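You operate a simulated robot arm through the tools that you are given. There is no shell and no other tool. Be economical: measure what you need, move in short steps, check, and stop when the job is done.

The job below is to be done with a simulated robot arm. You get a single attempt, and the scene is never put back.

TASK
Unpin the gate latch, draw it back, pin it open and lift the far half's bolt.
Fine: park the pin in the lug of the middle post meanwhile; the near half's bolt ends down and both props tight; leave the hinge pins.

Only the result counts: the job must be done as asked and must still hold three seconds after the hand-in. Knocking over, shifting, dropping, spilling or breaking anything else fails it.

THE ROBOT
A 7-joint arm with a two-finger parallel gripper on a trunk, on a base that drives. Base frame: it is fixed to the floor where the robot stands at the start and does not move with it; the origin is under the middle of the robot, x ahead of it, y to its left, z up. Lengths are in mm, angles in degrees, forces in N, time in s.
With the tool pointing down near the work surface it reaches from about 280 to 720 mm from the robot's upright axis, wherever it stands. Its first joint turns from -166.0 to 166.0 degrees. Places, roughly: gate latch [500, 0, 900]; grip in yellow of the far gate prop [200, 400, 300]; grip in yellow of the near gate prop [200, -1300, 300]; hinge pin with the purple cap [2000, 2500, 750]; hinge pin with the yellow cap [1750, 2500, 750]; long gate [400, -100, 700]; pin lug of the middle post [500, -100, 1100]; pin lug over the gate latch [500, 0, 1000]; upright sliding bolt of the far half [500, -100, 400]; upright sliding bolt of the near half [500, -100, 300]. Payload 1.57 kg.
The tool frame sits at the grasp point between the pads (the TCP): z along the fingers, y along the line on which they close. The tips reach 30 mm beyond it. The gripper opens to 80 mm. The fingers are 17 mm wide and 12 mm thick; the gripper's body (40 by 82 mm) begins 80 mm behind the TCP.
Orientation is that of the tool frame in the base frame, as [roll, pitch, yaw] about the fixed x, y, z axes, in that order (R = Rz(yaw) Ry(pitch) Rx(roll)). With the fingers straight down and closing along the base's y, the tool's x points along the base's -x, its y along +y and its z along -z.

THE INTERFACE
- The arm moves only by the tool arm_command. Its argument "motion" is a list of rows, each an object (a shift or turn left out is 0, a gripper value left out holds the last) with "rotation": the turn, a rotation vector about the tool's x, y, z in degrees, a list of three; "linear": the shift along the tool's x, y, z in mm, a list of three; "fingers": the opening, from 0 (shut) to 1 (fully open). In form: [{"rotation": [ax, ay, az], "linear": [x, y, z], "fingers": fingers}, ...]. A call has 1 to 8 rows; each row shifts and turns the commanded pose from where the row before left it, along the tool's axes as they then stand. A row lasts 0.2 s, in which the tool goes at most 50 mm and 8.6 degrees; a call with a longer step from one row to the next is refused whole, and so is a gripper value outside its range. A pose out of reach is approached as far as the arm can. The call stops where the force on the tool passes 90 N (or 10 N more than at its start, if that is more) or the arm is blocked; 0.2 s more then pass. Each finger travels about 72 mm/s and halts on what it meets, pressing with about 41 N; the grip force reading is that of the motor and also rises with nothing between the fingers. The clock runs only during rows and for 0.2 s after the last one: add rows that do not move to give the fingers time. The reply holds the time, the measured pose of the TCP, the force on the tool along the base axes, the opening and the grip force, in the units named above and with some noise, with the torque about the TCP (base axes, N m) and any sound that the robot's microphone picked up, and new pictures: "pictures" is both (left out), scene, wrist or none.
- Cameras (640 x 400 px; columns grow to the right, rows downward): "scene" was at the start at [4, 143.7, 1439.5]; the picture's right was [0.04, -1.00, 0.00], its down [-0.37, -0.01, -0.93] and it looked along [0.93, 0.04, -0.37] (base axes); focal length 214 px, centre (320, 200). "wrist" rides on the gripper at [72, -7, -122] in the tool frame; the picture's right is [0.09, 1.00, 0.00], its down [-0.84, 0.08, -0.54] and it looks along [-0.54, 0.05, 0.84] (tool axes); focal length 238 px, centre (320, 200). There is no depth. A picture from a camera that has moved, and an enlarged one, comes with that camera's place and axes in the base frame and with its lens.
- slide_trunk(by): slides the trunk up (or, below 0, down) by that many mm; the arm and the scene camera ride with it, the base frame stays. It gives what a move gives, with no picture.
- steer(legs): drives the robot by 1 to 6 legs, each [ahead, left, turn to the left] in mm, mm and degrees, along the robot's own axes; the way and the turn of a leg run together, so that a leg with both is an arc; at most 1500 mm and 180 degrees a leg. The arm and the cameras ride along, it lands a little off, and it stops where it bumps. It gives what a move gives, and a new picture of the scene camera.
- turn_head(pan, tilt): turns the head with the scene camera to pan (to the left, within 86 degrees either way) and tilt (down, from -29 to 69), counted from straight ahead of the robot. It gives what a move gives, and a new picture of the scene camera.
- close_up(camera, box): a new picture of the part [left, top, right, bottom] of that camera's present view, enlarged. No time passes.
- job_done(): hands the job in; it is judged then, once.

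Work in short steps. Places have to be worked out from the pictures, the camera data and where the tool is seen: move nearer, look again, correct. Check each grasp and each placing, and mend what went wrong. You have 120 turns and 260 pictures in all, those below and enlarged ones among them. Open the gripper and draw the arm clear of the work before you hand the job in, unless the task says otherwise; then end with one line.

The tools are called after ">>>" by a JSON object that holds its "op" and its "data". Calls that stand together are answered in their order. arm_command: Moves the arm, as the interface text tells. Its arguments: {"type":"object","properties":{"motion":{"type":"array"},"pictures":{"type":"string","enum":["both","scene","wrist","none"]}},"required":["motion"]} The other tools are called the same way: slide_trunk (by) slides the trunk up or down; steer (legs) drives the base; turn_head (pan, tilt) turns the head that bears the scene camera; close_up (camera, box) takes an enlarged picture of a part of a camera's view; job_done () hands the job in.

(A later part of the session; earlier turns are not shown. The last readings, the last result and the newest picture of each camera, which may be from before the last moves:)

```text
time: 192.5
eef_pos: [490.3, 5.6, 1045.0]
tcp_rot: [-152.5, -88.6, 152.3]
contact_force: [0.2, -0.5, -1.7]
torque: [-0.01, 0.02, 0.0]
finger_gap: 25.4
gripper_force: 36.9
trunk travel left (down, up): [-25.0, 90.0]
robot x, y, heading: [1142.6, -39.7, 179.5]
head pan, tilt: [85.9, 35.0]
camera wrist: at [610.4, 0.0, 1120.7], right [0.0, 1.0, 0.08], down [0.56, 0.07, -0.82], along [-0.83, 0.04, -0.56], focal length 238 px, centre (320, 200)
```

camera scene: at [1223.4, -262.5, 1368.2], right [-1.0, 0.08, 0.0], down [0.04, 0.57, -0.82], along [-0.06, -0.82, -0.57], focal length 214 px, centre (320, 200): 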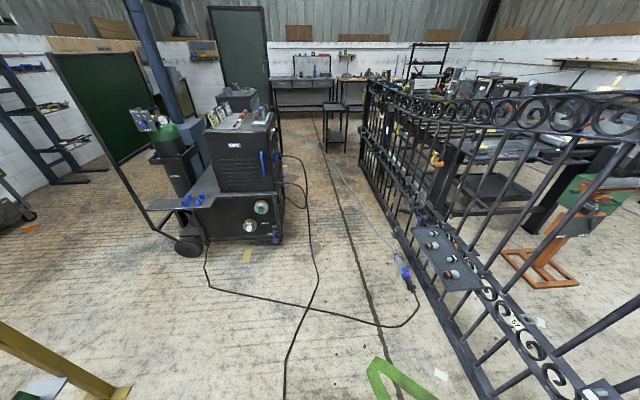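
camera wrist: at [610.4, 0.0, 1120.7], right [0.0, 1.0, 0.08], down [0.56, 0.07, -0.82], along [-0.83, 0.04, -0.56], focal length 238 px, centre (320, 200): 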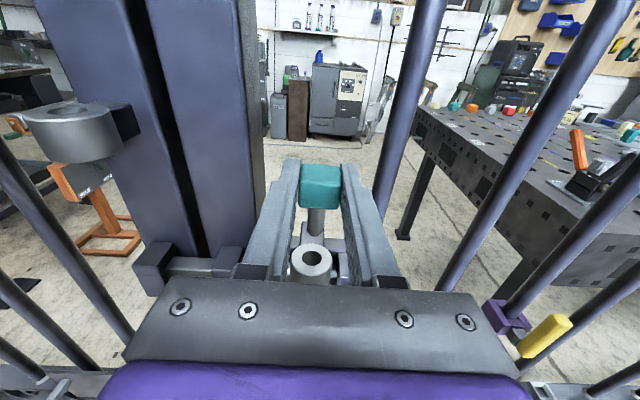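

The pin is out (shank end ≈ z 1003, lug hole visible). The parking lug hole is about (480,-129), top ≈1077. I raise to z≈1145, back off 25 mm, then turn the base left 12° to bring the hand over there.

>>> {"op": "arm_command", "data": {"motion": [{"linear": [25, 0, 0]}, {"linear": [25, 0, 0]}, {"linear": [25, 0, -10]}, {"linear": [25, 0, -15]}], "pictures": "none"}}

>>> {"op": "steer", "data": {"legs": [[0, 0, 11.5]]}}

>>> {"op": "arm_command", "data": {"motion": [{}], "pictures": "wrist"}}

```text
time: 193.5
eef_pos: [510.9, 9.2, 1145.1]
tcp_rot: [-153.9, -88.4, 153.9]
contact_force: [-0.2, -0.5, -1.6]
torque: [0.01, -0.02, -0.03]
finger_gap: 25.2
gripper_force: 36.3
trunk travel left (down, up): [-25.0, 90.0]
robot x, y, heading: [1140.1, -36.3, 179.6]
head pan, tilt: [85.9, 35.0]
```

```text
time: 194.6
eef_pos: [514.2, -115.7, 1145.1]
tcp_rot: [-152.7, -88.5, 164.1]
contact_force: [-0.8, 0.1, -1.8]
torque: [0.0, -0.02, 0.0]
finger_gap: 25.2
gripper_force: 36.5
trunk travel left (down, up): [-25.0, 90.0]
robot x, y, heading: [1141.7, -31.5, -169.0]
head pan, tilt: [85.9, 35.0]
camera scene: at [1266.9, -241.7, 1368.2], right [-0.99, -0.12, 0.0], down [-0.07, 0.57, -0.82], along [0.1, -0.81, -0.57], focal length 214 px, centre (320, 200)
```

scene: 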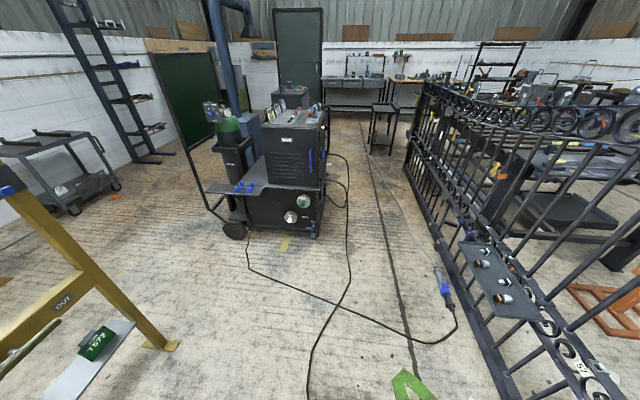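

```text
time: 195.0
eef_pos: [515.6, -116.2, 1144.8]
tcp_rot: [-153.4, -88.5, 164.6]
contact_force: [0.4, 0.2, -0.3]
torque: [0.04, 0.01, 0.0]
finger_gap: 25.4
gripper_force: 36.4
trunk travel left (down, up): [-25.0, 90.0]
robot x, y, heading: [1138.8, -32.4, -168.8]
head pan, tilt: [85.9, 35.0]
camera wrist: at [633.3, -98.1, 1220.5], right [-0.2, 0.98, 0.08], down [0.54, 0.18, -0.82], along [-0.82, -0.12, -0.56], focal length 238 px, centre (320, 200)
```

wrist: 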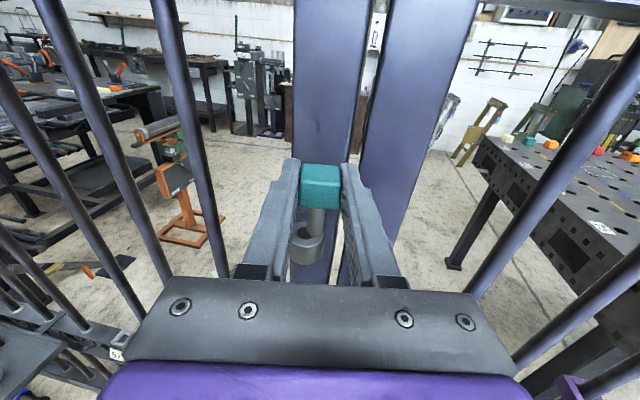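

>>> {"op": "close_up", "data": {"camera": "wrist", "box": [260, 150, 380, 290]}}

```text
2.86 times, centred on (320, 220) of wrist
camera zoom: at [633.3, -98.1, 1220.5], right [-0.2, 0.98, 0.08], down [0.54, 0.18, -0.82], along [-0.82, -0.12, -0.56], focal length 681 px, centre (320, 143)
```

zoom: 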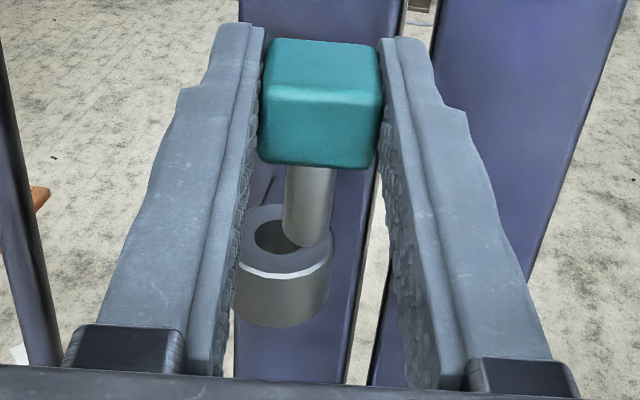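

Lug hole ≈(480,-128,1078); pin axis ≈(505,-119), its lower end ≈z 1103. I move 26 mm forward and 4 mm left, then check.

>>> {"op": "arm_command", "data": {"motion": [{"linear": [0, -4.3, 13]}, {"linear": [0, 0, 13]}, {"linear": [-8, 0, 0]}, {}], "pictures": "none"}}

>>> {"op": "close_up", "data": {"camera": "wrist", "box": [260, 150, 380, 290]}}

```text
time: 196.0
eef_pos: [490.4, -123.6, 1136.0]
tcp_rot: [-152.7, -88.6, 163.9]
contact_force: [1.1, 0.3, -0.1]
torque: [0.0, 0.03, 0.01]
finger_gap: 25.0
gripper_force: 37.0
trunk travel left (down, up): [-25.0, 90.0]
robot x, y, heading: [1139.3, -37.3, -169.2]
head pan, tilt: [85.9, 35.0]
```

```text
2.86 times, centred on (320, 220) of wrist
camera zoom: at [609.3, -106.5, 1210.8], right [-0.2, 0.98, 0.08], down [0.54, 0.18, -0.82], along [-0.82, -0.12, -0.56], focal length 681 px, centre (320, 143)
```

zoom: 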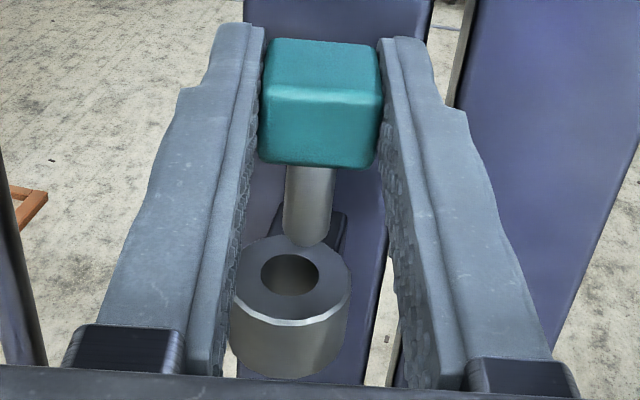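

The pin needs ≈4 mm left and ≈2 mm forward. I correct and descend 10 mm to just above the lug, then check.

>>> {"op": "arm_command", "data": {"motion": [{"linear": [0, -4.2, 1.8]}, {"linear": [-9, 0, 0]}, {}], "pictures": "none"}}

>>> {"op": "close_up", "data": {"camera": "wrist", "box": [260, 150, 380, 290]}}

```text
time: 196.8
eef_pos: [490.5, -128.7, 1127.4]
tcp_rot: [-152.0, -88.4, 163.3]
contact_force: [-0.1, -0.1, -1.3]
torque: [0.01, -0.02, -0.03]
finger_gap: 25.5
gripper_force: 36.9
trunk travel left (down, up): [-25.0, 90.0]
robot x, y, heading: [1138.0, -37.5, -169.1]
head pan, tilt: [85.9, 35.0]
```

```text
2.86 times, centred on (320, 220) of wrist
camera zoom: at [609.5, -111.7, 1202.4], right [-0.2, 0.98, 0.08], down [0.54, 0.18, -0.82], along [-0.82, -0.12, -0.56], focal length 681 px, centre (320, 143)
```

zoom: 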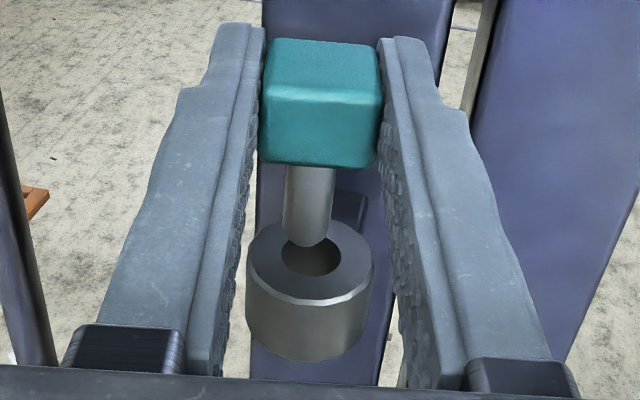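

Aligned within about 1 mm. I lower it into the lug gently.

>>> {"op": "arm_command", "data": {"motion": [{"linear": [-6, 0.8, 0]}, {"linear": [-6, 0, 0]}, {"linear": [-6, 0, 0]}, {}], "pictures": "none"}}

>>> {"op": "close_up", "data": {"camera": "wrist", "box": [260, 150, 380, 290]}}

```text
time: 197.8
eef_pos: [491.1, -128.3, 1108.6]
tcp_rot: [-152.6, -88.5, 163.9]
contact_force: [0.1, 0.9, -0.5]
torque: [-0.02, 0.06, -0.04]
finger_gap: 25.6
gripper_force: 36.5
trunk travel left (down, up): [-25.0, 90.0]
robot x, y, heading: [1139.3, -33.9, -169.0]
head pan, tilt: [85.9, 35.0]
```

```text
2.86 times, centred on (320, 220) of wrist
camera zoom: at [610.6, -110.8, 1184.5], right [-0.2, 0.98, 0.08], down [0.54, 0.18, -0.82], along [-0.82, -0.12, -0.56], focal length 681 px, centre (320, 143)
```

zoom: 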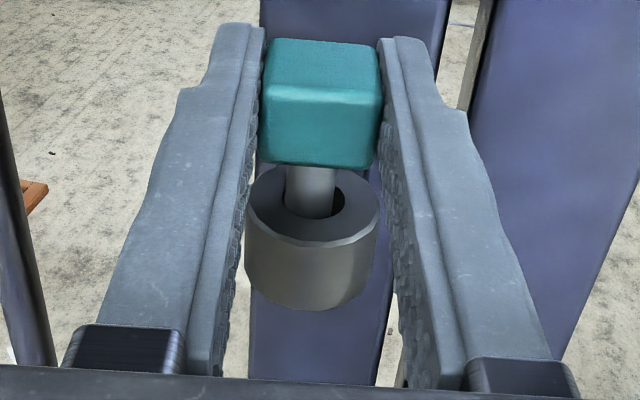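

The shank is in the hole. I lower on until it seats.

>>> {"op": "arm_command", "data": {"motion": [{"linear": [-3, 0.5, 0]}, {"linear": [-3, 0, 0]}, {"linear": [-3, 0, 0]}, {}], "pictures": "none"}}

>>> {"op": "close_up", "data": {"camera": "wrist", "box": [260, 150, 380, 290]}}

```text
time: 198.8
eef_pos: [491.6, -128.4, 1102.2]
tcp_rot: [-147.2, -88.7, 158.5]
contact_force: [0.8, -1.1, 8.3]
torque: [-0.01, 0.04, 0.01]
finger_gap: 25.3
gripper_force: 36.9
trunk travel left (down, up): [-25.0, 90.0]
robot x, y, heading: [1143.0, -36.1, -169.1]
head pan, tilt: [85.9, 35.0]
```

```text
2.86 times, centred on (320, 220) of wrist
camera zoom: at [610.3, -111.1, 1177.6], right [-0.2, 0.98, 0.08], down [0.53, 0.18, -0.83], along [-0.82, -0.12, -0.56], focal length 681 px, centre (320, 143)
```

zoom: 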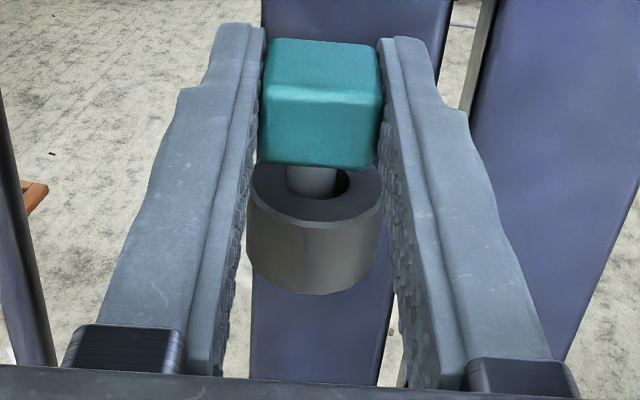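

It seated (8 N, z 1102 as predicted). I release and back away straight.

>>> {"op": "arm_command", "data": {"motion": [{"linear": [1, 0, 0]}, {"fingers": 0.6}, {"fingers": 0.6}, {"linear": [0, 0, -35]}, {"linear": [0, 0, -40]}], "pictures": "wrist"}}

```text
time: 200.0
eef_pos: [563.7, -115.0, 1107.1]
tcp_rot: [-153.8, -88.5, 165.1]
contact_force: [0.9, -0.2, -0.9]
torque: [0.01, 0.04, 0.01]
finger_gap: 48.0
gripper_force: 0.1
trunk travel left (down, up): [-25.0, 90.0]
robot x, y, heading: [1141.0, -32.6, -169.1]
head pan, tilt: [85.9, 35.0]
camera wrist: at [682.6, -97.5, 1180.8], right [-0.2, 0.98, 0.08], down [0.54, 0.18, -0.82], along [-0.82, -0.12, -0.56], focal length 238 px, centre (320, 200)
```

wrist: 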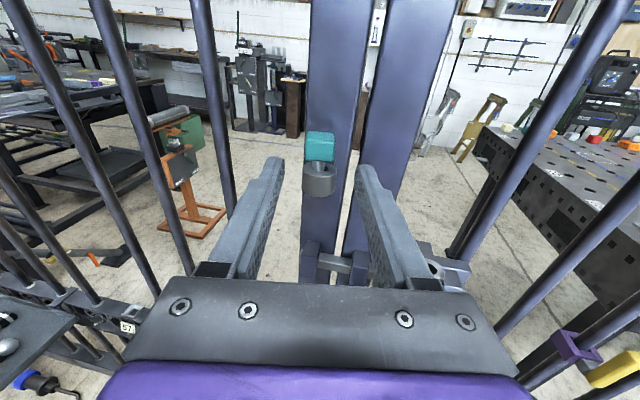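

The pin is parked in the middle post's lug. Now I turn the base back 9° and lower the hand to the latch handle (≈(510,-41,894–968)).

>>> {"op": "steer", "data": {"legs": [[0, 0, -9]]}}

>>> {"op": "arm_command", "data": {"motion": [{"linear": [-35, 0, 0]}, {"linear": [-40, 0, 0]}, {"linear": [-40, 0, 0]}, {"linear": [-40, 0, 0]}, {}], "pictures": "wrist"}}

```text
time: 201.1
eef_pos: [557.9, -24.5, 1105.5]
tcp_rot: [-152.9, -88.5, 155.0]
contact_force: [0.5, 0.6, 0.1]
torque: [0.01, -0.01, -0.02]
finger_gap: 47.8
gripper_force: 0.2
trunk travel left (down, up): [-25.0, 90.0]
robot x, y, heading: [1136.6, -34.4, -178.0]
head pan, tilt: [85.9, 35.0]
camera scene: at [1232.9, -258.9, 1368.2], right [-1.0, 0.04, 0.0], down [0.02, 0.57, -0.82], along [-0.03, -0.82, -0.57], focal length 214 px, centre (320, 200)
```

scene: 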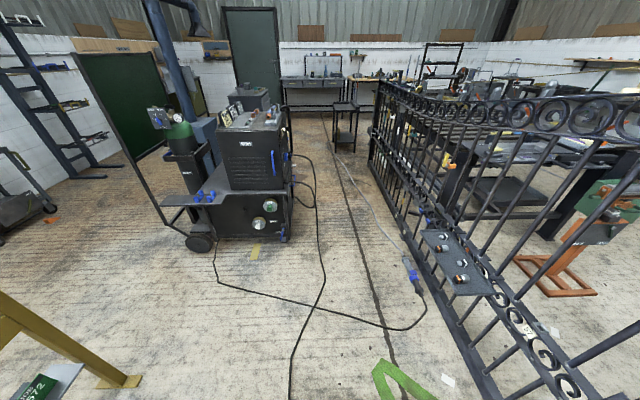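

```text
time: 202.3
eef_pos: [561.7, -28.5, 949.4]
tcp_rot: [-151.9, -88.5, 154.2]
contact_force: [-0.5, -0.6, 0.5]
torque: [0.05, -0.04, -0.02]
finger_gap: 48.0
gripper_force: 0.0
trunk travel left (down, up): [-25.0, 90.0]
robot x, y, heading: [1139.1, -35.0, -178.0]
head pan, tilt: [85.9, 35.0]
camera wrist: at [681.7, -28.0, 1025.2], right [-0.04, 1.0, 0.08], down [0.56, 0.09, -0.82], along [-0.83, 0.01, -0.56], focal length 238 px, centre (320, 200)
```

wrist: 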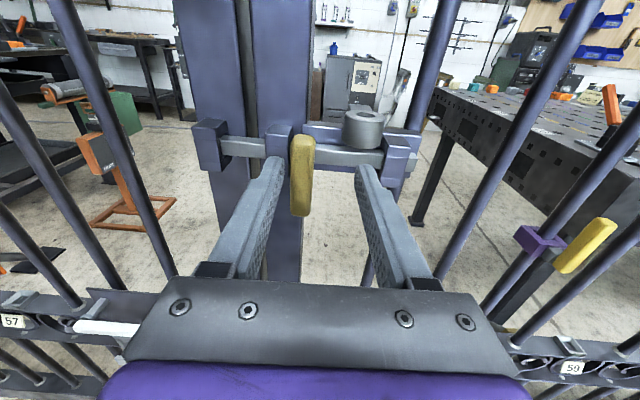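

The handle centre is ≈(510,-42,930). I align, advance onto it and close.

>>> {"op": "arm_command", "data": {"motion": [{"linear": [-24, -12, 0]}, {"linear": [0, 0, 26]}, {"linear": [0, 0, 25]}, {"fingers": 0}, {"fingers": 0}, {"fingers": 0}], "pictures": "wrist"}}

```text
time: 203.7
eef_pos: [512.9, -42.3, 927.4]
tcp_rot: [-154.7, -88.6, 157.1]
contact_force: [0.0, -4.8, 0.9]
torque: [0.6, 0.08, -0.49]
finger_gap: 18.4
gripper_force: 32.5
trunk travel left (down, up): [-25.0, 90.0]
robot x, y, heading: [1136.6, -33.5, -178.0]
head pan, tilt: [85.9, 35.0]
camera wrist: at [633.1, -42.4, 1002.7], right [-0.04, 1.0, 0.08], down [0.56, 0.09, -0.82], along [-0.83, 0.01, -0.56], focal length 238 px, centre (320, 200)
```

wrist: 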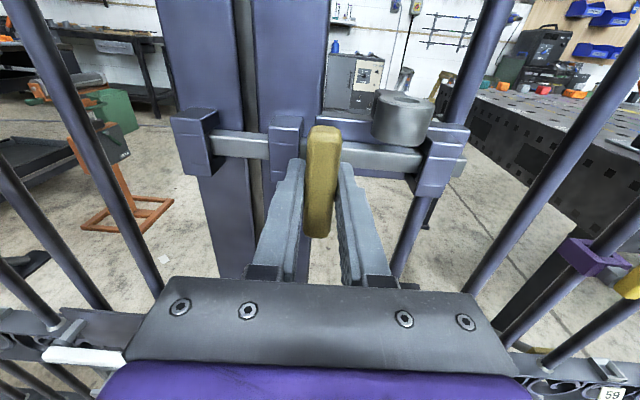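

Handle gripped. I slide it toward +y in small steps, watching the force.

>>> {"op": "arm_command", "data": {"motion": [{"linear": [0, 8, -0.3]}, {"linear": [0, 8, -0.3]}, {"linear": [0, 8, -0.3]}, {}], "pictures": "wrist"}}

```text
time: 204.7
eef_pos: [511.9, -16.0, 926.3]
tcp_rot: [-150.6, -88.7, 152.8]
contact_force: [3.5, -2.1, 10.4]
torque: [0.6, -0.14, -0.47]
finger_gap: 18.3
gripper_force: 32.9
trunk travel left (down, up): [-25.0, 90.0]
robot x, y, heading: [1137.7, -33.0, -177.9]
head pan, tilt: [85.9, 35.0]
camera wrist: at [633.3, -17.2, 1002.3], right [-0.04, 1.0, 0.08], down [0.56, 0.09, -0.83], along [-0.83, 0.01, -0.56], focal length 238 px, centre (320, 200)
```

wrist: 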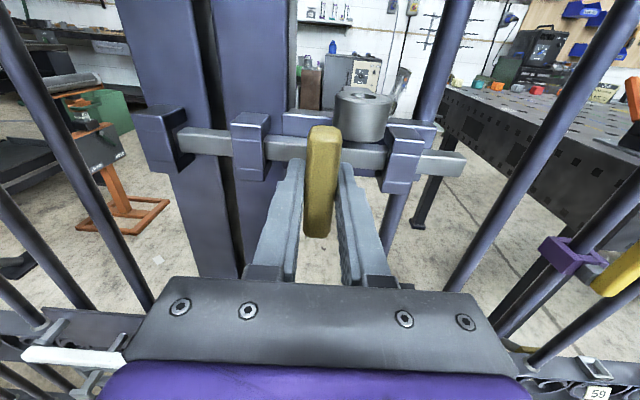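

It slides easily (26 mm so far). I continue to the stop.

>>> {"op": "arm_command", "data": {"motion": [{"linear": [0.8, 6, -0.3]}, {"linear": [0.2, 6, -0.3]}, {"linear": [0.2, 6, -0.3]}, {"linear": [0.2, 4, -0.2]}, {}], "pictures": "wrist"}}

>>> {"op": "close_up", "data": {"camera": "wrist", "box": [220, 70, 470, 230]}}

```text
time: 205.9
eef_pos: [512.6, 4.7, 927.8]
tcp_rot: [-153.4, -88.6, 155.6]
contact_force: [14.6, -4.0, 8.7]
torque: [0.57, 0.06, -0.45]
finger_gap: 18.2
gripper_force: 33.0
trunk travel left (down, up): [-25.0, 90.0]
robot x, y, heading: [1144.6, -32.8, -178.4]
head pan, tilt: [85.9, 35.0]
camera wrist: at [633.1, 4.3, 1002.5], right [-0.04, 1.0, 0.08], down [0.56, 0.09, -0.83], along [-0.83, 0.01, -0.56], focal length 238 px, centre (320, 200)
```

wrist: 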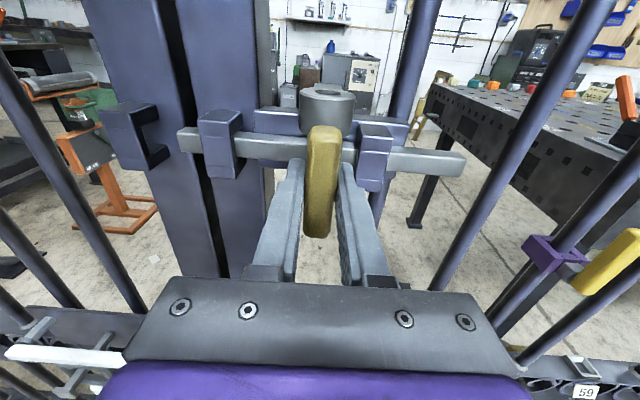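

```text
2.50 times, centred on (345, 150) of wrist
camera zoom: at [633.1, 4.3, 1002.5], right [-0.04, 1.0, 0.08], down [0.56, 0.09, -0.83], along [-0.83, 0.01, -0.56], focal length 596 px, centre (258, 325)
```

zoom: 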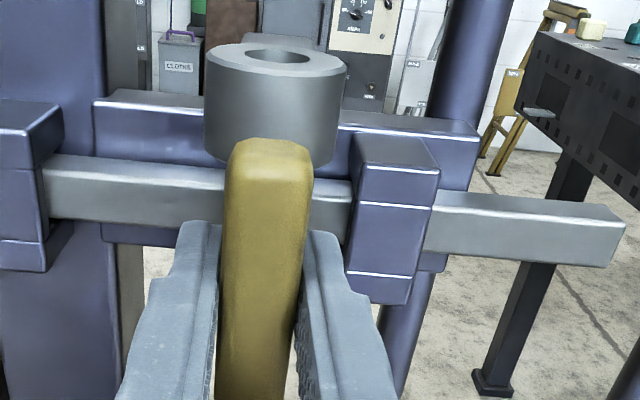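

The bar is out of the keeper; the handle still has ≈9 mm to the right guide. I push on gently to find the stop.

>>> {"op": "arm_command", "data": {"motion": [{"linear": [0.5, 4, -1.2]}, {"linear": [0, 4, -0.3]}, {"linear": [0, 4, -0.2]}, {}], "pictures": "wrist"}}

>>> {"op": "close_up", "data": {"camera": "wrist", "box": [160, 60, 470, 240]}}

```text
time: 206.9
eef_pos: [512.9, 16.9, 926.7]
tcp_rot: [-151.4, -88.6, 153.8]
contact_force: [-7.9, -1.5, 9.7]
torque: [0.54, -0.61, -0.58]
finger_gap: 18.3
gripper_force: 32.9
trunk travel left (down, up): [-25.0, 90.0]
robot x, y, heading: [1145.0, -32.6, -178.1]
head pan, tilt: [85.9, 35.0]
camera wrist: at [633.1, 16.6, 1002.4], right [-0.04, 1.0, 0.08], down [0.56, 0.09, -0.83], along [-0.83, 0.01, -0.56], focal length 238 px, centre (320, 200)
```

wrist: 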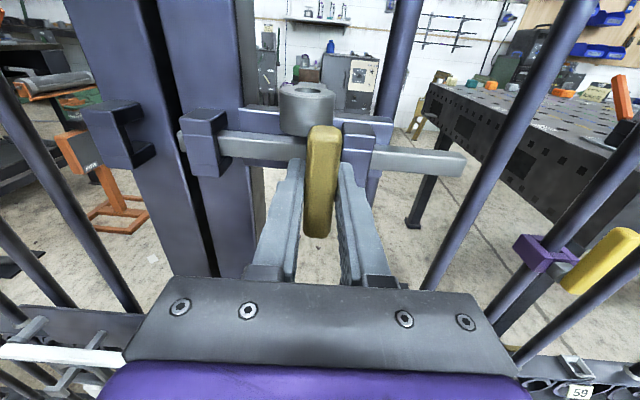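

```text
2.06 times, centred on (315, 150) of wrist
camera zoom: at [633.1, 16.6, 1002.4], right [-0.04, 1.0, 0.08], down [0.56, 0.09, -0.83], along [-0.83, 0.01, -0.56], focal length 492 px, centre (330, 303)
```

zoom: 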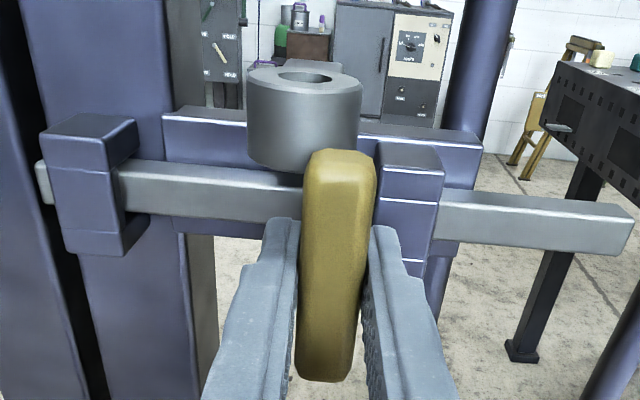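

Total travel 59 mm, no clear stop yet; I push a little more.

>>> {"op": "arm_command", "data": {"motion": [{"linear": [0.3, 3, 0]}, {"linear": [0, 3, 0]}, {}], "pictures": "none"}}

>>> {"op": "close_up", "data": {"camera": "wrist", "box": [160, 60, 470, 240]}}

```text
time: 207.7
eef_pos: [512.9, 17.2, 927.5]
tcp_rot: [-152.7, -88.5, 155.5]
contact_force: [-4.0, -29.5, 12.2]
torque: [0.49, -0.11, -0.6]
finger_gap: 18.5
gripper_force: 32.8
trunk travel left (down, up): [-25.0, 90.0]
robot x, y, heading: [1141.5, -35.5, -178.1]
head pan, tilt: [85.9, 35.0]
```

```text
2.06 times, centred on (315, 150) of wrist
camera zoom: at [633.2, 18.4, 1002.3], right [-0.05, 1.0, 0.08], down [0.56, 0.1, -0.83], along [-0.83, 0.0, -0.56], focal length 492 px, centre (330, 303)
```

zoom: 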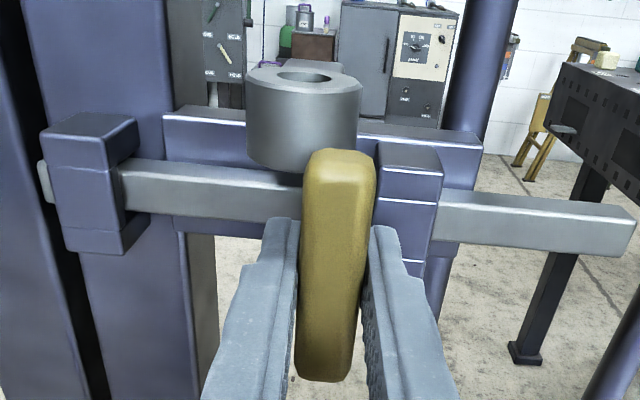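

The stop is found (29 N at y≈17). I relax the push, release the handle and back off.

>>> {"op": "arm_command", "data": {"motion": [{"linear": [-0.8, -4.5, 0]}, {"fingers": 0.55}, {"fingers": 0.55}, {"linear": [0, 0, -30]}, {"linear": [0, 0, -40]}], "pictures": "wrist"}}

```text
time: 208.9
eef_pos: [582.8, 22.9, 927.8]
tcp_rot: [-152.8, -88.5, 155.1]
contact_force: [-1.4, -0.9, -0.4]
torque: [-0.02, -0.02, 0.03]
finger_gap: 44.2
gripper_force: 0.1
trunk travel left (down, up): [-25.0, 90.0]
robot x, y, heading: [1138.1, -32.9, -177.6]
head pan, tilt: [85.9, 35.0]
camera wrist: at [703.0, 22.6, 1003.6], right [-0.04, 1.0, 0.08], down [0.56, 0.09, -0.82], along [-0.83, 0.01, -0.56], focal length 238 px, centre (320, 200)
```

wrist: 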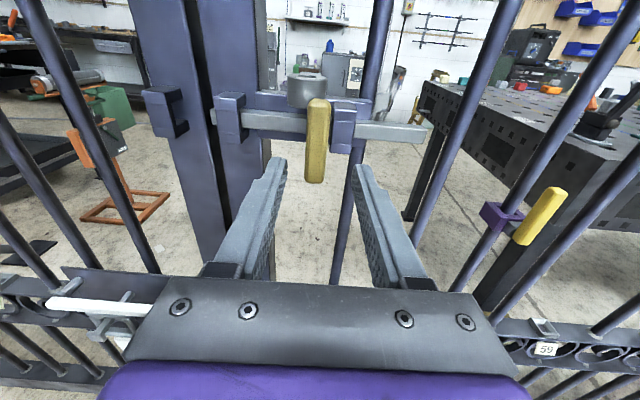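

The latch stays open. I return to fetch the pin: raise to z≈1104, shift back, and turn the base left 9°.

>>> {"op": "arm_command", "data": {"motion": [{"linear": [44, -12, 0]}, {"linear": [44, -13, 0]}, {"linear": [44, -13, 0]}, {"linear": [43, -10, 10]}, {}], "pictures": "none"}}

>>> {"op": "steer", "data": {"legs": [[0, 0, 9]]}}

>>> {"op": "arm_command", "data": {"motion": [{}], "pictures": "wrist"}}

```text
time: 210.1
eef_pos: [571.1, -22.3, 1105.2]
tcp_rot: [-151.8, -88.6, 154.0]
contact_force: [0.2, -0.4, -0.4]
torque: [0.0, 0.0, -0.01]
finger_gap: 44.1
gripper_force: 0.1
trunk travel left (down, up): [-25.0, 90.0]
robot x, y, heading: [1137.7, -32.8, -178.0]
head pan, tilt: [85.9, 35.0]
```

```text
time: 211.2
eef_pos: [576.8, -111.9, 1104.0]
tcp_rot: [-152.8, -88.5, 163.9]
contact_force: [-1.2, -0.6, 0.1]
torque: [0.01, -0.05, -0.02]
finger_gap: 44.0
gripper_force: 0.0
trunk travel left (down, up): [-25.0, 90.0]
robot x, y, heading: [1136.1, -31.8, -169.2]
head pan, tilt: [85.9, 35.0]
camera scene: at [1266.5, -242.0, 1368.2], right [-0.99, -0.12, 0.0], down [-0.07, 0.57, -0.82], along [0.1, -0.81, -0.57], focal length 214 px, centre (320, 200)
```

scene: 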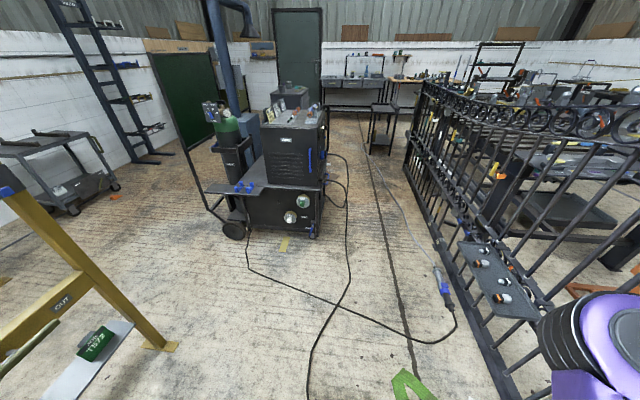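

```text
time: 211.6
eef_pos: [576.4, -112.0, 1103.7]
tcp_rot: [-152.4, -88.5, 163.5]
contact_force: [-0.2, 0.1, -0.3]
torque: [-0.01, -0.01, 0.0]
finger_gap: 44.2
gripper_force: 0.0
trunk travel left (down, up): [-25.0, 90.0]
robot x, y, heading: [1139.3, -38.3, -169.0]
head pan, tilt: [85.9, 35.0]
camera wrist: at [695.9, -93.7, 1179.4], right [-0.19, 0.98, 0.08], down [0.54, 0.17, -0.82], along [-0.82, -0.12, -0.56], focal length 238 px, centre (320, 200)
```

wrist: 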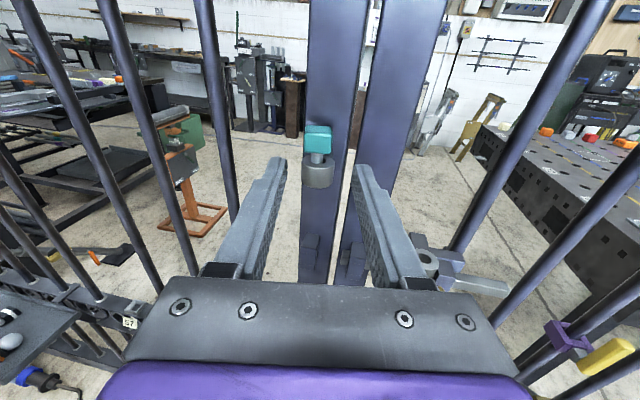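

The pin is straight ahead; I advance 86 mm to the earlier grasp pose and close.

>>> {"op": "arm_command", "data": {"motion": [{"linear": [0, 0, 30]}, {"linear": [0, 0, 30]}, {"linear": [0, 0, 26]}, {}, {"fingers": 0}, {"fingers": 0}, {"fingers": 0}], "pictures": "none"}}

>>> {"op": "close_up", "data": {"camera": "wrist", "box": [260, 150, 380, 290]}}

```text
time: 213.2
eef_pos: [490.7, -127.8, 1100.2]
tcp_rot: [-153.2, -88.6, 164.3]
contact_force: [0.0, -0.1, 0.1]
torque: [0.04, 0.0, 0.01]
finger_gap: 25.1
gripper_force: 36.7
trunk travel left (down, up): [-25.0, 90.0]
robot x, y, heading: [1136.6, -37.7, -169.0]
head pan, tilt: [85.9, 35.0]
```

```text
2.86 times, centred on (320, 220) of wrist
camera zoom: at [609.9, -110.1, 1174.9], right [-0.19, 0.98, 0.08], down [0.54, 0.17, -0.82], along [-0.82, -0.12, -0.56], focal length 681 px, centre (320, 143)
```

zoom: 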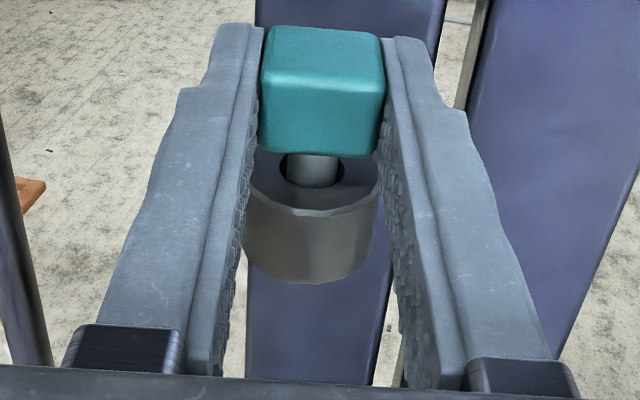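

Gripped (25.1 mm). I lift 45 mm, back off 25 mm and turn the base right 11.5°.

>>> {"op": "arm_command", "data": {"motion": [{"linear": [15, 0, 0]}, {"linear": [15, 0, 0]}, {"linear": [15, 0, 0]}, {"linear": [0, 0, -25]}, {}], "pictures": "wrist"}}

>>> {"op": "steer", "data": {"legs": [[0, 0, -11.5]]}}

>>> {"op": "arm_command", "data": {"motion": [{"linear": [-25, 0, 0]}, {"linear": [-25, 0, 0]}, {"linear": [-30, 0, 0]}, {}], "pictures": "wrist"}}

>>> {"op": "close_up", "data": {"camera": "wrist", "box": [260, 150, 380, 290]}}

```text
time: 214.4
eef_pos: [515.9, -124.1, 1146.2]
tcp_rot: [-153.4, -88.5, 164.6]
contact_force: [-0.8, 0.1, -1.2]
torque: [-0.01, -0.01, -0.01]
finger_gap: 25.3
gripper_force: 36.8
trunk travel left (down, up): [-25.0, 90.0]
robot x, y, heading: [1140.3, -36.4, -169.0]
head pan, tilt: [85.9, 35.0]
camera wrist: at [634.2, -105.9, 1221.2], right [-0.2, 0.98, 0.08], down [0.54, 0.18, -0.82], along [-0.82, -0.12, -0.56], focal length 238 px, centre (320, 200)
```

wrist: 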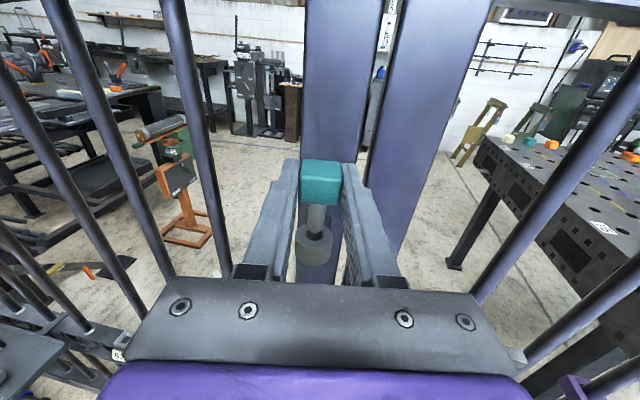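

```text
time: 215.5
eef_pos: [510.3, 3.9, 1145.2]
tcp_rot: [-152.9, -88.4, 152.5]
contact_force: [-0.7, -0.3, -0.5]
torque: [0.0, 0.02, 0.0]
finger_gap: 25.1
gripper_force: 36.3
trunk travel left (down, up): [-25.0, 90.0]
robot x, y, heading: [1140.6, -35.4, 179.4]
head pan, tilt: [85.9, 35.0]
camera scene: at [1221.8, -263.1, 1368.2], right [-1.0, 0.08, 0.0], down [0.05, 0.57, -0.82], along [-0.07, -0.82, -0.57], focal length 214 px, centre (320, 200)
```

scene: 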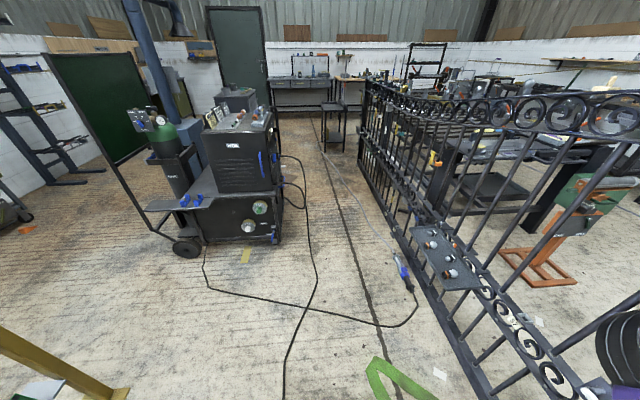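

```text
time: 216.5
eef_pos: [511.4, 4.8, 1067.4]
tcp_rot: [-154.3, -88.5, 153.7]
contact_force: [0.9, -0.1, -0.9]
torque: [0.0, 0.02, 0.03]
finger_gap: 25.4
gripper_force: 36.8
trunk travel left (down, up): [-25.0, 90.0]
robot x, y, heading: [1140.2, -32.8, 179.5]
head pan, tilt: [85.9, 35.0]
camera wrist: at [631.6, -2.5, 1142.1], right [0.01, 1.0, 0.08], down [0.56, 0.06, -0.82], along [-0.83, 0.05, -0.56], focal length 238 px, centre (320, 200)
```

wrist: 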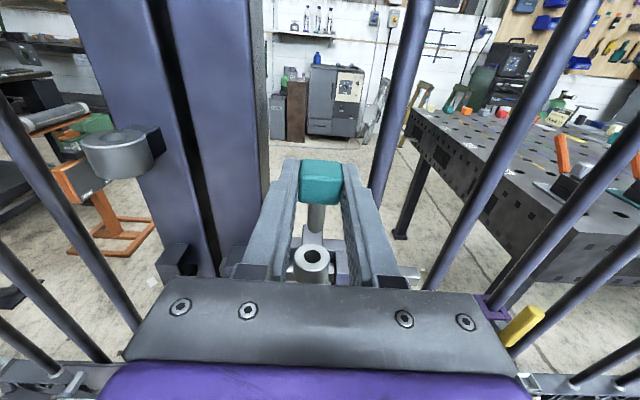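

```text
2.86 times, centred on (320, 220) of wrist
camera zoom: at [631.6, -2.5, 1142.1], right [0.01, 1.0, 0.08], down [0.56, 0.06, -0.82], along [-0.83, 0.05, -0.56], focal length 681 px, centre (320, 143)
```

zoom: 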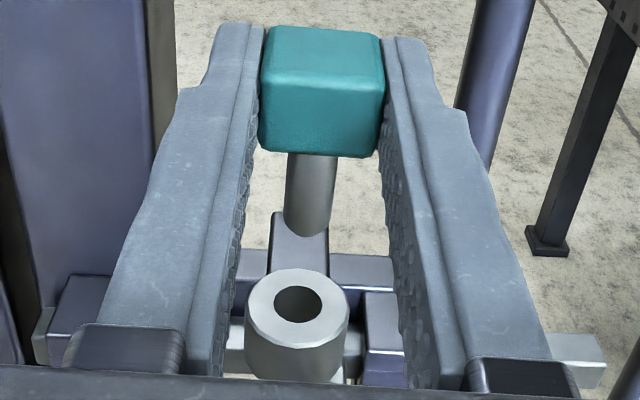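

Hole ≈(480,4.7,978), pin axis ≈(500,5). I move 20.5 mm forward and 36 mm down to hover above the lug, then check.

>>> {"op": "arm_command", "data": {"motion": [{"linear": [0, 0, 20.5]}, {"linear": [-18, 0, 0]}, {"linear": [-18, 0, 0]}, {}], "pictures": "none"}}

>>> {"op": "close_up", "data": {"camera": "wrist", "box": [260, 150, 380, 290]}}

```text
time: 217.5
eef_pos: [495.0, 6.1, 1028.7]
tcp_rot: [-152.1, -88.6, 151.5]
contact_force: [0.2, -0.3, -0.9]
torque: [-0.02, 0.0, 0.01]
finger_gap: 25.2
gripper_force: 37.1
trunk travel left (down, up): [-25.0, 90.0]
robot x, y, heading: [1142.1, -33.4, 179.2]
head pan, tilt: [85.9, 35.0]
```

```text
2.86 times, centred on (320, 220) of wrist
camera zoom: at [614.5, -1.0, 1103.7], right [0.01, 1.0, 0.08], down [0.56, 0.06, -0.82], along [-0.83, 0.05, -0.56], focal length 681 px, centre (320, 143)
```

zoom: 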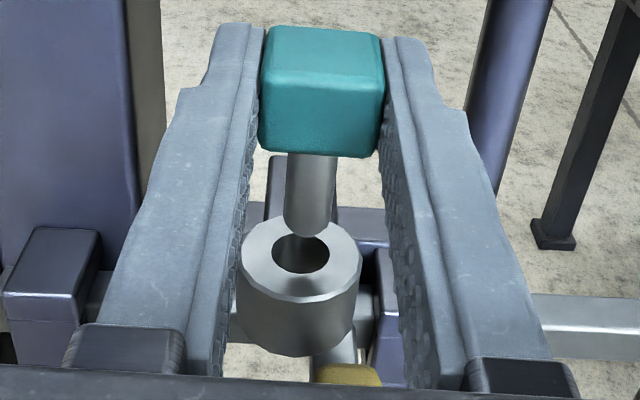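

Needs 2 mm left and 2 mm forward. I correct and begin inserting.

>>> {"op": "arm_command", "data": {"motion": [{"linear": [0, -2, 2.2]}, {"linear": [-6, 0, 0]}, {"linear": [-6, 0, 0]}, {}], "pictures": "none"}}

>>> {"op": "close_up", "data": {"camera": "wrist", "box": [260, 150, 380, 290]}}

```text
time: 218.5
eef_pos: [491.7, 0.7, 1016.5]
tcp_rot: [-153.1, -88.5, 152.8]
contact_force: [0.3, -0.8, -0.9]
torque: [0.0, -0.04, 0.0]
finger_gap: 25.2
gripper_force: 36.6
trunk travel left (down, up): [-25.0, 90.0]
robot x, y, heading: [1146.2, -32.9, 179.3]
head pan, tilt: [85.9, 35.0]
```

```text
2.86 times, centred on (320, 220) of wrist
camera zoom: at [611.4, -4.6, 1092.2], right [0.01, 1.0, 0.08], down [0.56, 0.06, -0.82], along [-0.83, 0.05, -0.56], focal length 681 px, centre (320, 143)
```

zoom: 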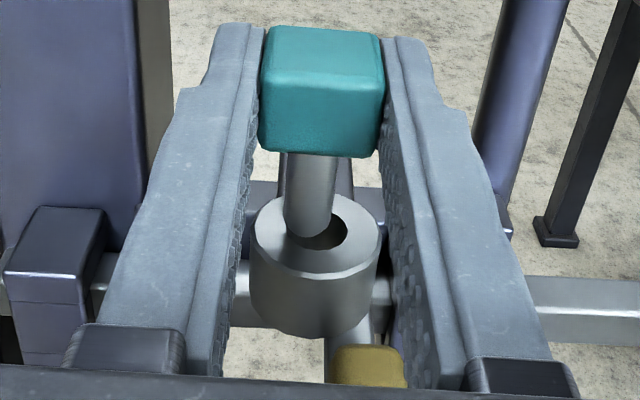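

The pin is ≈1.5 mm too far left; I shift right 1.5, back 1 and go down 3 mm, then look.

>>> {"op": "arm_command", "data": {"motion": [{"linear": [0, 1.5, -1]}, {"linear": [-3, 0, 0]}, {}], "pictures": "none"}}

>>> {"op": "close_up", "data": {"camera": "wrist", "box": [280, 190, 360, 270]}}

```text
time: 219.3
eef_pos: [490.6, 3.4, 1013.4]
tcp_rot: [-152.8, -88.5, 152.3]
contact_force: [0.0, 0.4, -1.7]
torque: [0.02, -0.03, 0.03]
finger_gap: 25.2
gripper_force: 36.1
trunk travel left (down, up): [-25.0, 90.0]
robot x, y, heading: [1138.2, -30.3, 179.1]
head pan, tilt: [85.9, 35.0]
```

```text
5.00 times, centred on (320, 230) of wrist
camera zoom: at [610.7, -2.6, 1089.2], right [0.01, 1.0, 0.08], down [0.56, 0.06, -0.82], along [-0.83, 0.05, -0.56], focal length 1192 px, centre (320, 50)
```

zoom: 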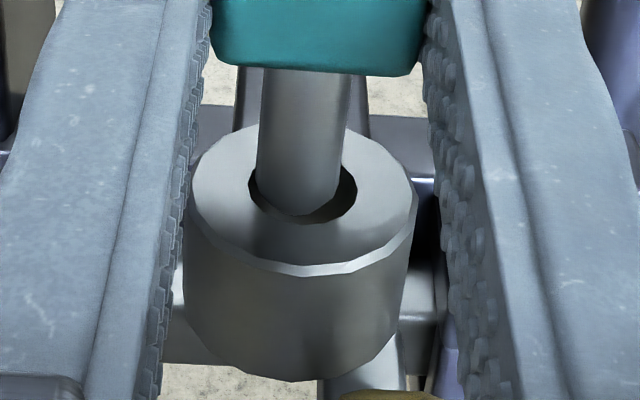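

Nearly centred in the hole. I lower in small steps toward the seat (TCP z≈999).

>>> {"op": "arm_command", "data": {"motion": [{"linear": [-4, 0.5, 0]}, {"linear": [-4, 0, 0]}, {"linear": [-4, 0, 0]}, {}], "pictures": "none"}}

>>> {"op": "close_up", "data": {"camera": "wrist", "box": [270, 150, 370, 270]}}

```text
time: 220.3
eef_pos: [491.3, 4.1, 1003.6]
tcp_rot: [-152.5, -88.5, 151.9]
contact_force: [-3.6, 1.5, -0.2]
torque: [0.07, 0.16, -0.09]
finger_gap: 25.3
gripper_force: 37.0
trunk travel left (down, up): [-25.0, 90.0]
robot x, y, heading: [1137.1, -35.1, 178.9]
head pan, tilt: [85.9, 35.0]
```

```text
3.33 times, centred on (320, 210) of wrist
camera zoom: at [612.0, -3.6, 1078.2], right [0.01, 1.0, 0.08], down [0.56, 0.06, -0.82], along [-0.83, 0.05, -0.56], focal length 794 px, centre (320, 167)
```

zoom: 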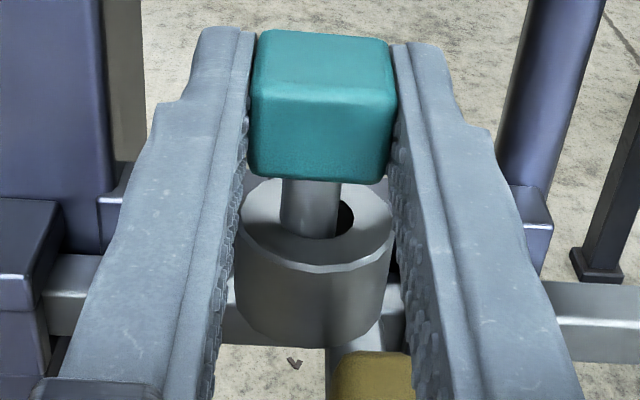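

It's inside with light contact. I ease over and lower the remaining ~5 mm.

>>> {"op": "arm_command", "data": {"motion": [{"linear": [0, 0.6, 0.6]}, {"linear": [-2.5, 0, 0]}, {"linear": [-2.5, 0, 0]}, {"linear": [-2, 0, 0]}, {}], "pictures": "none"}}

>>> {"op": "close_up", "data": {"camera": "wrist", "box": [270, 150, 370, 270]}}

```text
time: 221.5
eef_pos: [491.0, 3.2, 997.5]
tcp_rot: [-147.7, -88.7, 147.2]
contact_force: [-4.3, 2.2, 10.5]
torque: [0.14, 0.24, -0.01]
finger_gap: 25.1
gripper_force: 36.9
trunk travel left (down, up): [-25.0, 90.0]
robot x, y, heading: [1138.0, -33.6, 179.5]
head pan, tilt: [85.9, 35.0]
```

```text
3.33 times, centred on (320, 210) of wrist
camera zoom: at [612.3, -3.0, 1072.3], right [0.01, 1.0, 0.08], down [0.56, 0.06, -0.83], along [-0.83, 0.05, -0.56], focal length 794 px, centre (320, 167)
```

zoom: 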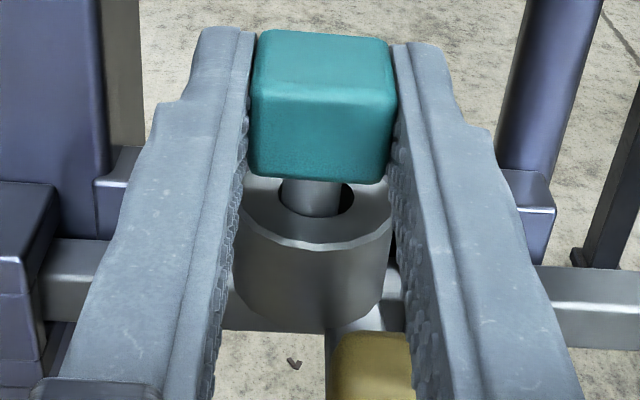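

Seated with 10 N at the same depth as before. I release and back away.

>>> {"op": "arm_command", "data": {"motion": [{"linear": [1.5, 0, 0]}, {"fingers": 0.6}, {"fingers": 0.6}, {"linear": [0, 0, -35]}, {"linear": [0, 0, -40]}], "pictures": "none"}}

>>> {"op": "close_up", "data": {"camera": "wrist", "box": [180, 80, 440, 260]}}

```text
time: 222.7
eef_pos: [566.5, 4.0, 998.5]
tcp_rot: [-154.2, -88.5, 153.7]
contact_force: [0.2, 0.1, 0.0]
torque: [-0.04, 0.0, 0.02]
finger_gap: 48.0
gripper_force: 0.0
trunk travel left (down, up): [-25.0, 90.0]
robot x, y, heading: [1137.5, -33.7, 179.1]
head pan, tilt: [85.9, 35.0]
```

```text
2.22 times, centred on (310, 170) of wrist
camera zoom: at [686.3, -2.9, 1074.0], right [0.01, 1.0, 0.08], down [0.56, 0.06, -0.82], along [-0.83, 0.05, -0.56], focal length 530 px, centre (342, 267)
```

zoom: 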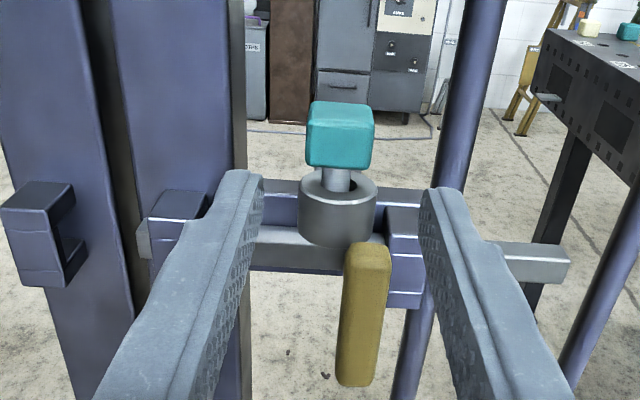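

I verify the pinning: grip the handle again and nudge it 3 mm toward -y, reading the force.

>>> {"op": "arm_command", "data": {"motion": [{"linear": [-36, 7, 0]}, {"linear": [-36, 6, 0]}, {"linear": [0, 0, 27]}, {"linear": [0, 0, 27]}, {"fingers": 0}, {"fingers": 0}, {"fingers": 0}], "pictures": "none"}}

>>> {"op": "arm_command", "data": {"motion": [{"linear": [0, -2, 0]}, {"linear": [0, -2, 0]}, {}], "pictures": "wrist"}}

```text
time: 224.3
eef_pos: [514.7, 17.2, 925.6]
tcp_rot: [-154.4, -88.5, 153.8]
contact_force: [-3.0, 9.0, -0.4]
torque: [0.57, 0.15, 0.3]
finger_gap: 18.2
gripper_force: 32.6
trunk travel left (down, up): [-25.0, 90.0]
robot x, y, heading: [1140.6, -38.7, 179.2]
head pan, tilt: [85.9, 35.0]
```

```text
time: 225.1
eef_pos: [516.2, 16.3, 923.9]
tcp_rot: [-155.6, -88.4, 154.6]
contact_force: [27.0, 15.8, -8.3]
torque: [0.52, -0.12, 0.42]
finger_gap: 18.2
gripper_force: 32.7
trunk travel left (down, up): [-25.0, 90.0]
robot x, y, heading: [1139.2, -33.0, 179.2]
head pan, tilt: [85.9, 35.0]
camera wrist: at [635.7, 7.9, 1000.2], right [0.01, 1.0, 0.08], down [0.56, 0.06, -0.82], along [-0.83, 0.06, -0.56], focal length 238 px, centre (320, 200)
```

wrist: 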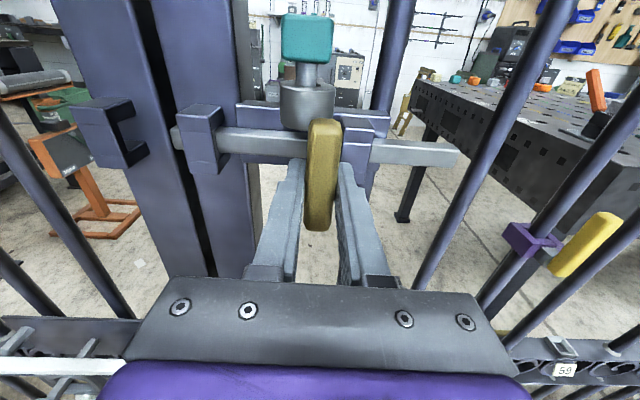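

The handle hardly moves at 16 N (it slid at ~3 N before): the latch is pinned open. I relax, release, back off, and start rolling the hand 90° for the bolt's horizontal handle.

>>> {"op": "arm_command", "data": {"motion": [{"linear": [1, 3.5, -1]}, {"fingers": 0.5}, {"fingers": 0.5}, {"linear": [0, 0, -40]}, {"linear": [0, 0, -45]}, {"linear": [0, -40, 0]}, {"linear": [0, -40, 0]}], "pictures": "wrist"}}

>>> {"op": "arm_command", "data": {"motion": [{"linear": [-40, 0, 0]}, {"linear": [-45, 0, 0]}, {"linear": [-45, 0, 0]}, {"linear": [-45, 0, 0]}, {"linear": [-40, 0, 0]}, {}], "pictures": "wrist"}}

```text
time: 226.7
eef_pos: [599.3, -64.3, 927.5]
tcp_rot: [-152.2, -88.5, 151.7]
contact_force: [-0.5, 0.4, -0.3]
torque: [0.01, 0.01, 0.02]
finger_gap: 39.9
gripper_force: 0.0
trunk travel left (down, up): [-25.0, 90.0]
robot x, y, heading: [1139.5, -35.3, 179.3]
head pan, tilt: [85.9, 35.0]
camera wrist: at [719.7, -70.5, 1002.1], right [0.01, 1.0, 0.08], down [0.56, 0.06, -0.82], along [-0.83, 0.05, -0.56], focal length 238 px, centre (320, 200)
```

wrist: 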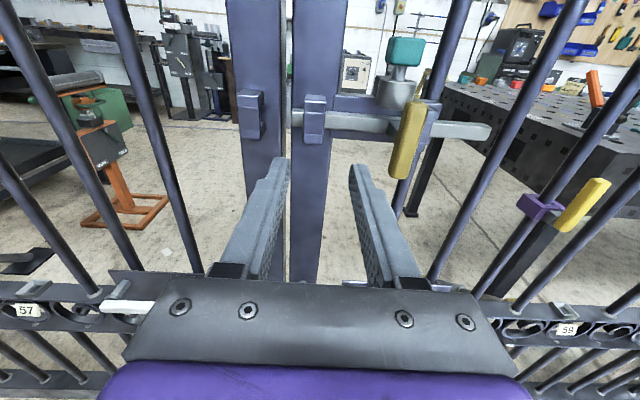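

```text
time: 228.1
eef_pos: [604.6, -69.4, 712.4]
tcp_rot: [-145.1, -88.4, 144.6]
contact_force: [-0.3, 0.8, -0.7]
torque: [-0.02, -0.01, -0.04]
finger_gap: 40.1
gripper_force: 0.0
trunk travel left (down, up): [-25.0, 90.0]
robot x, y, heading: [1137.8, -32.8, 179.5]
head pan, tilt: [85.9, 35.0]
camera wrist: at [725.0, -75.2, 787.4], right [0.01, 1.0, 0.08], down [0.56, 0.06, -0.83], along [-0.83, 0.05, -0.56], focal length 238 px, centre (320, 200)
```

wrist: 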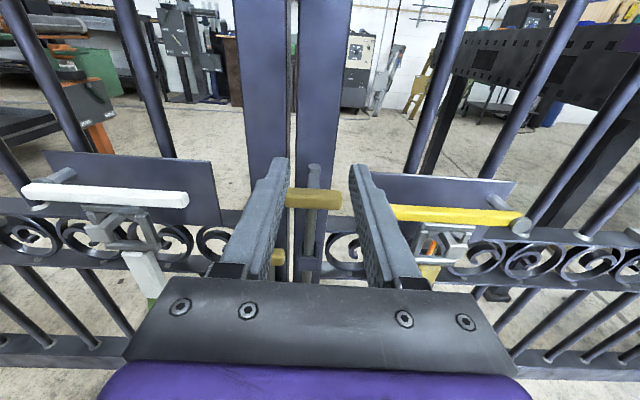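

The far bolt's handle is ahead at ≈(522,-70,653). A close look at how it is held.

>>> {"op": "close_up", "data": {"camera": "wrist", "box": [255, 150, 365, 290]}}

```text
2.86 times, centred on (310, 220) of wrist
camera zoom: at [725.0, -75.2, 787.4], right [0.01, 1.0, 0.08], down [0.56, 0.06, -0.83], along [-0.83, 0.05, -0.56], focal length 681 px, centre (349, 143)
```

zoom: 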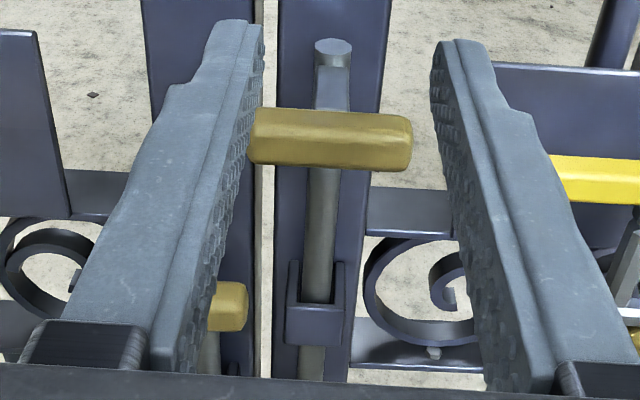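

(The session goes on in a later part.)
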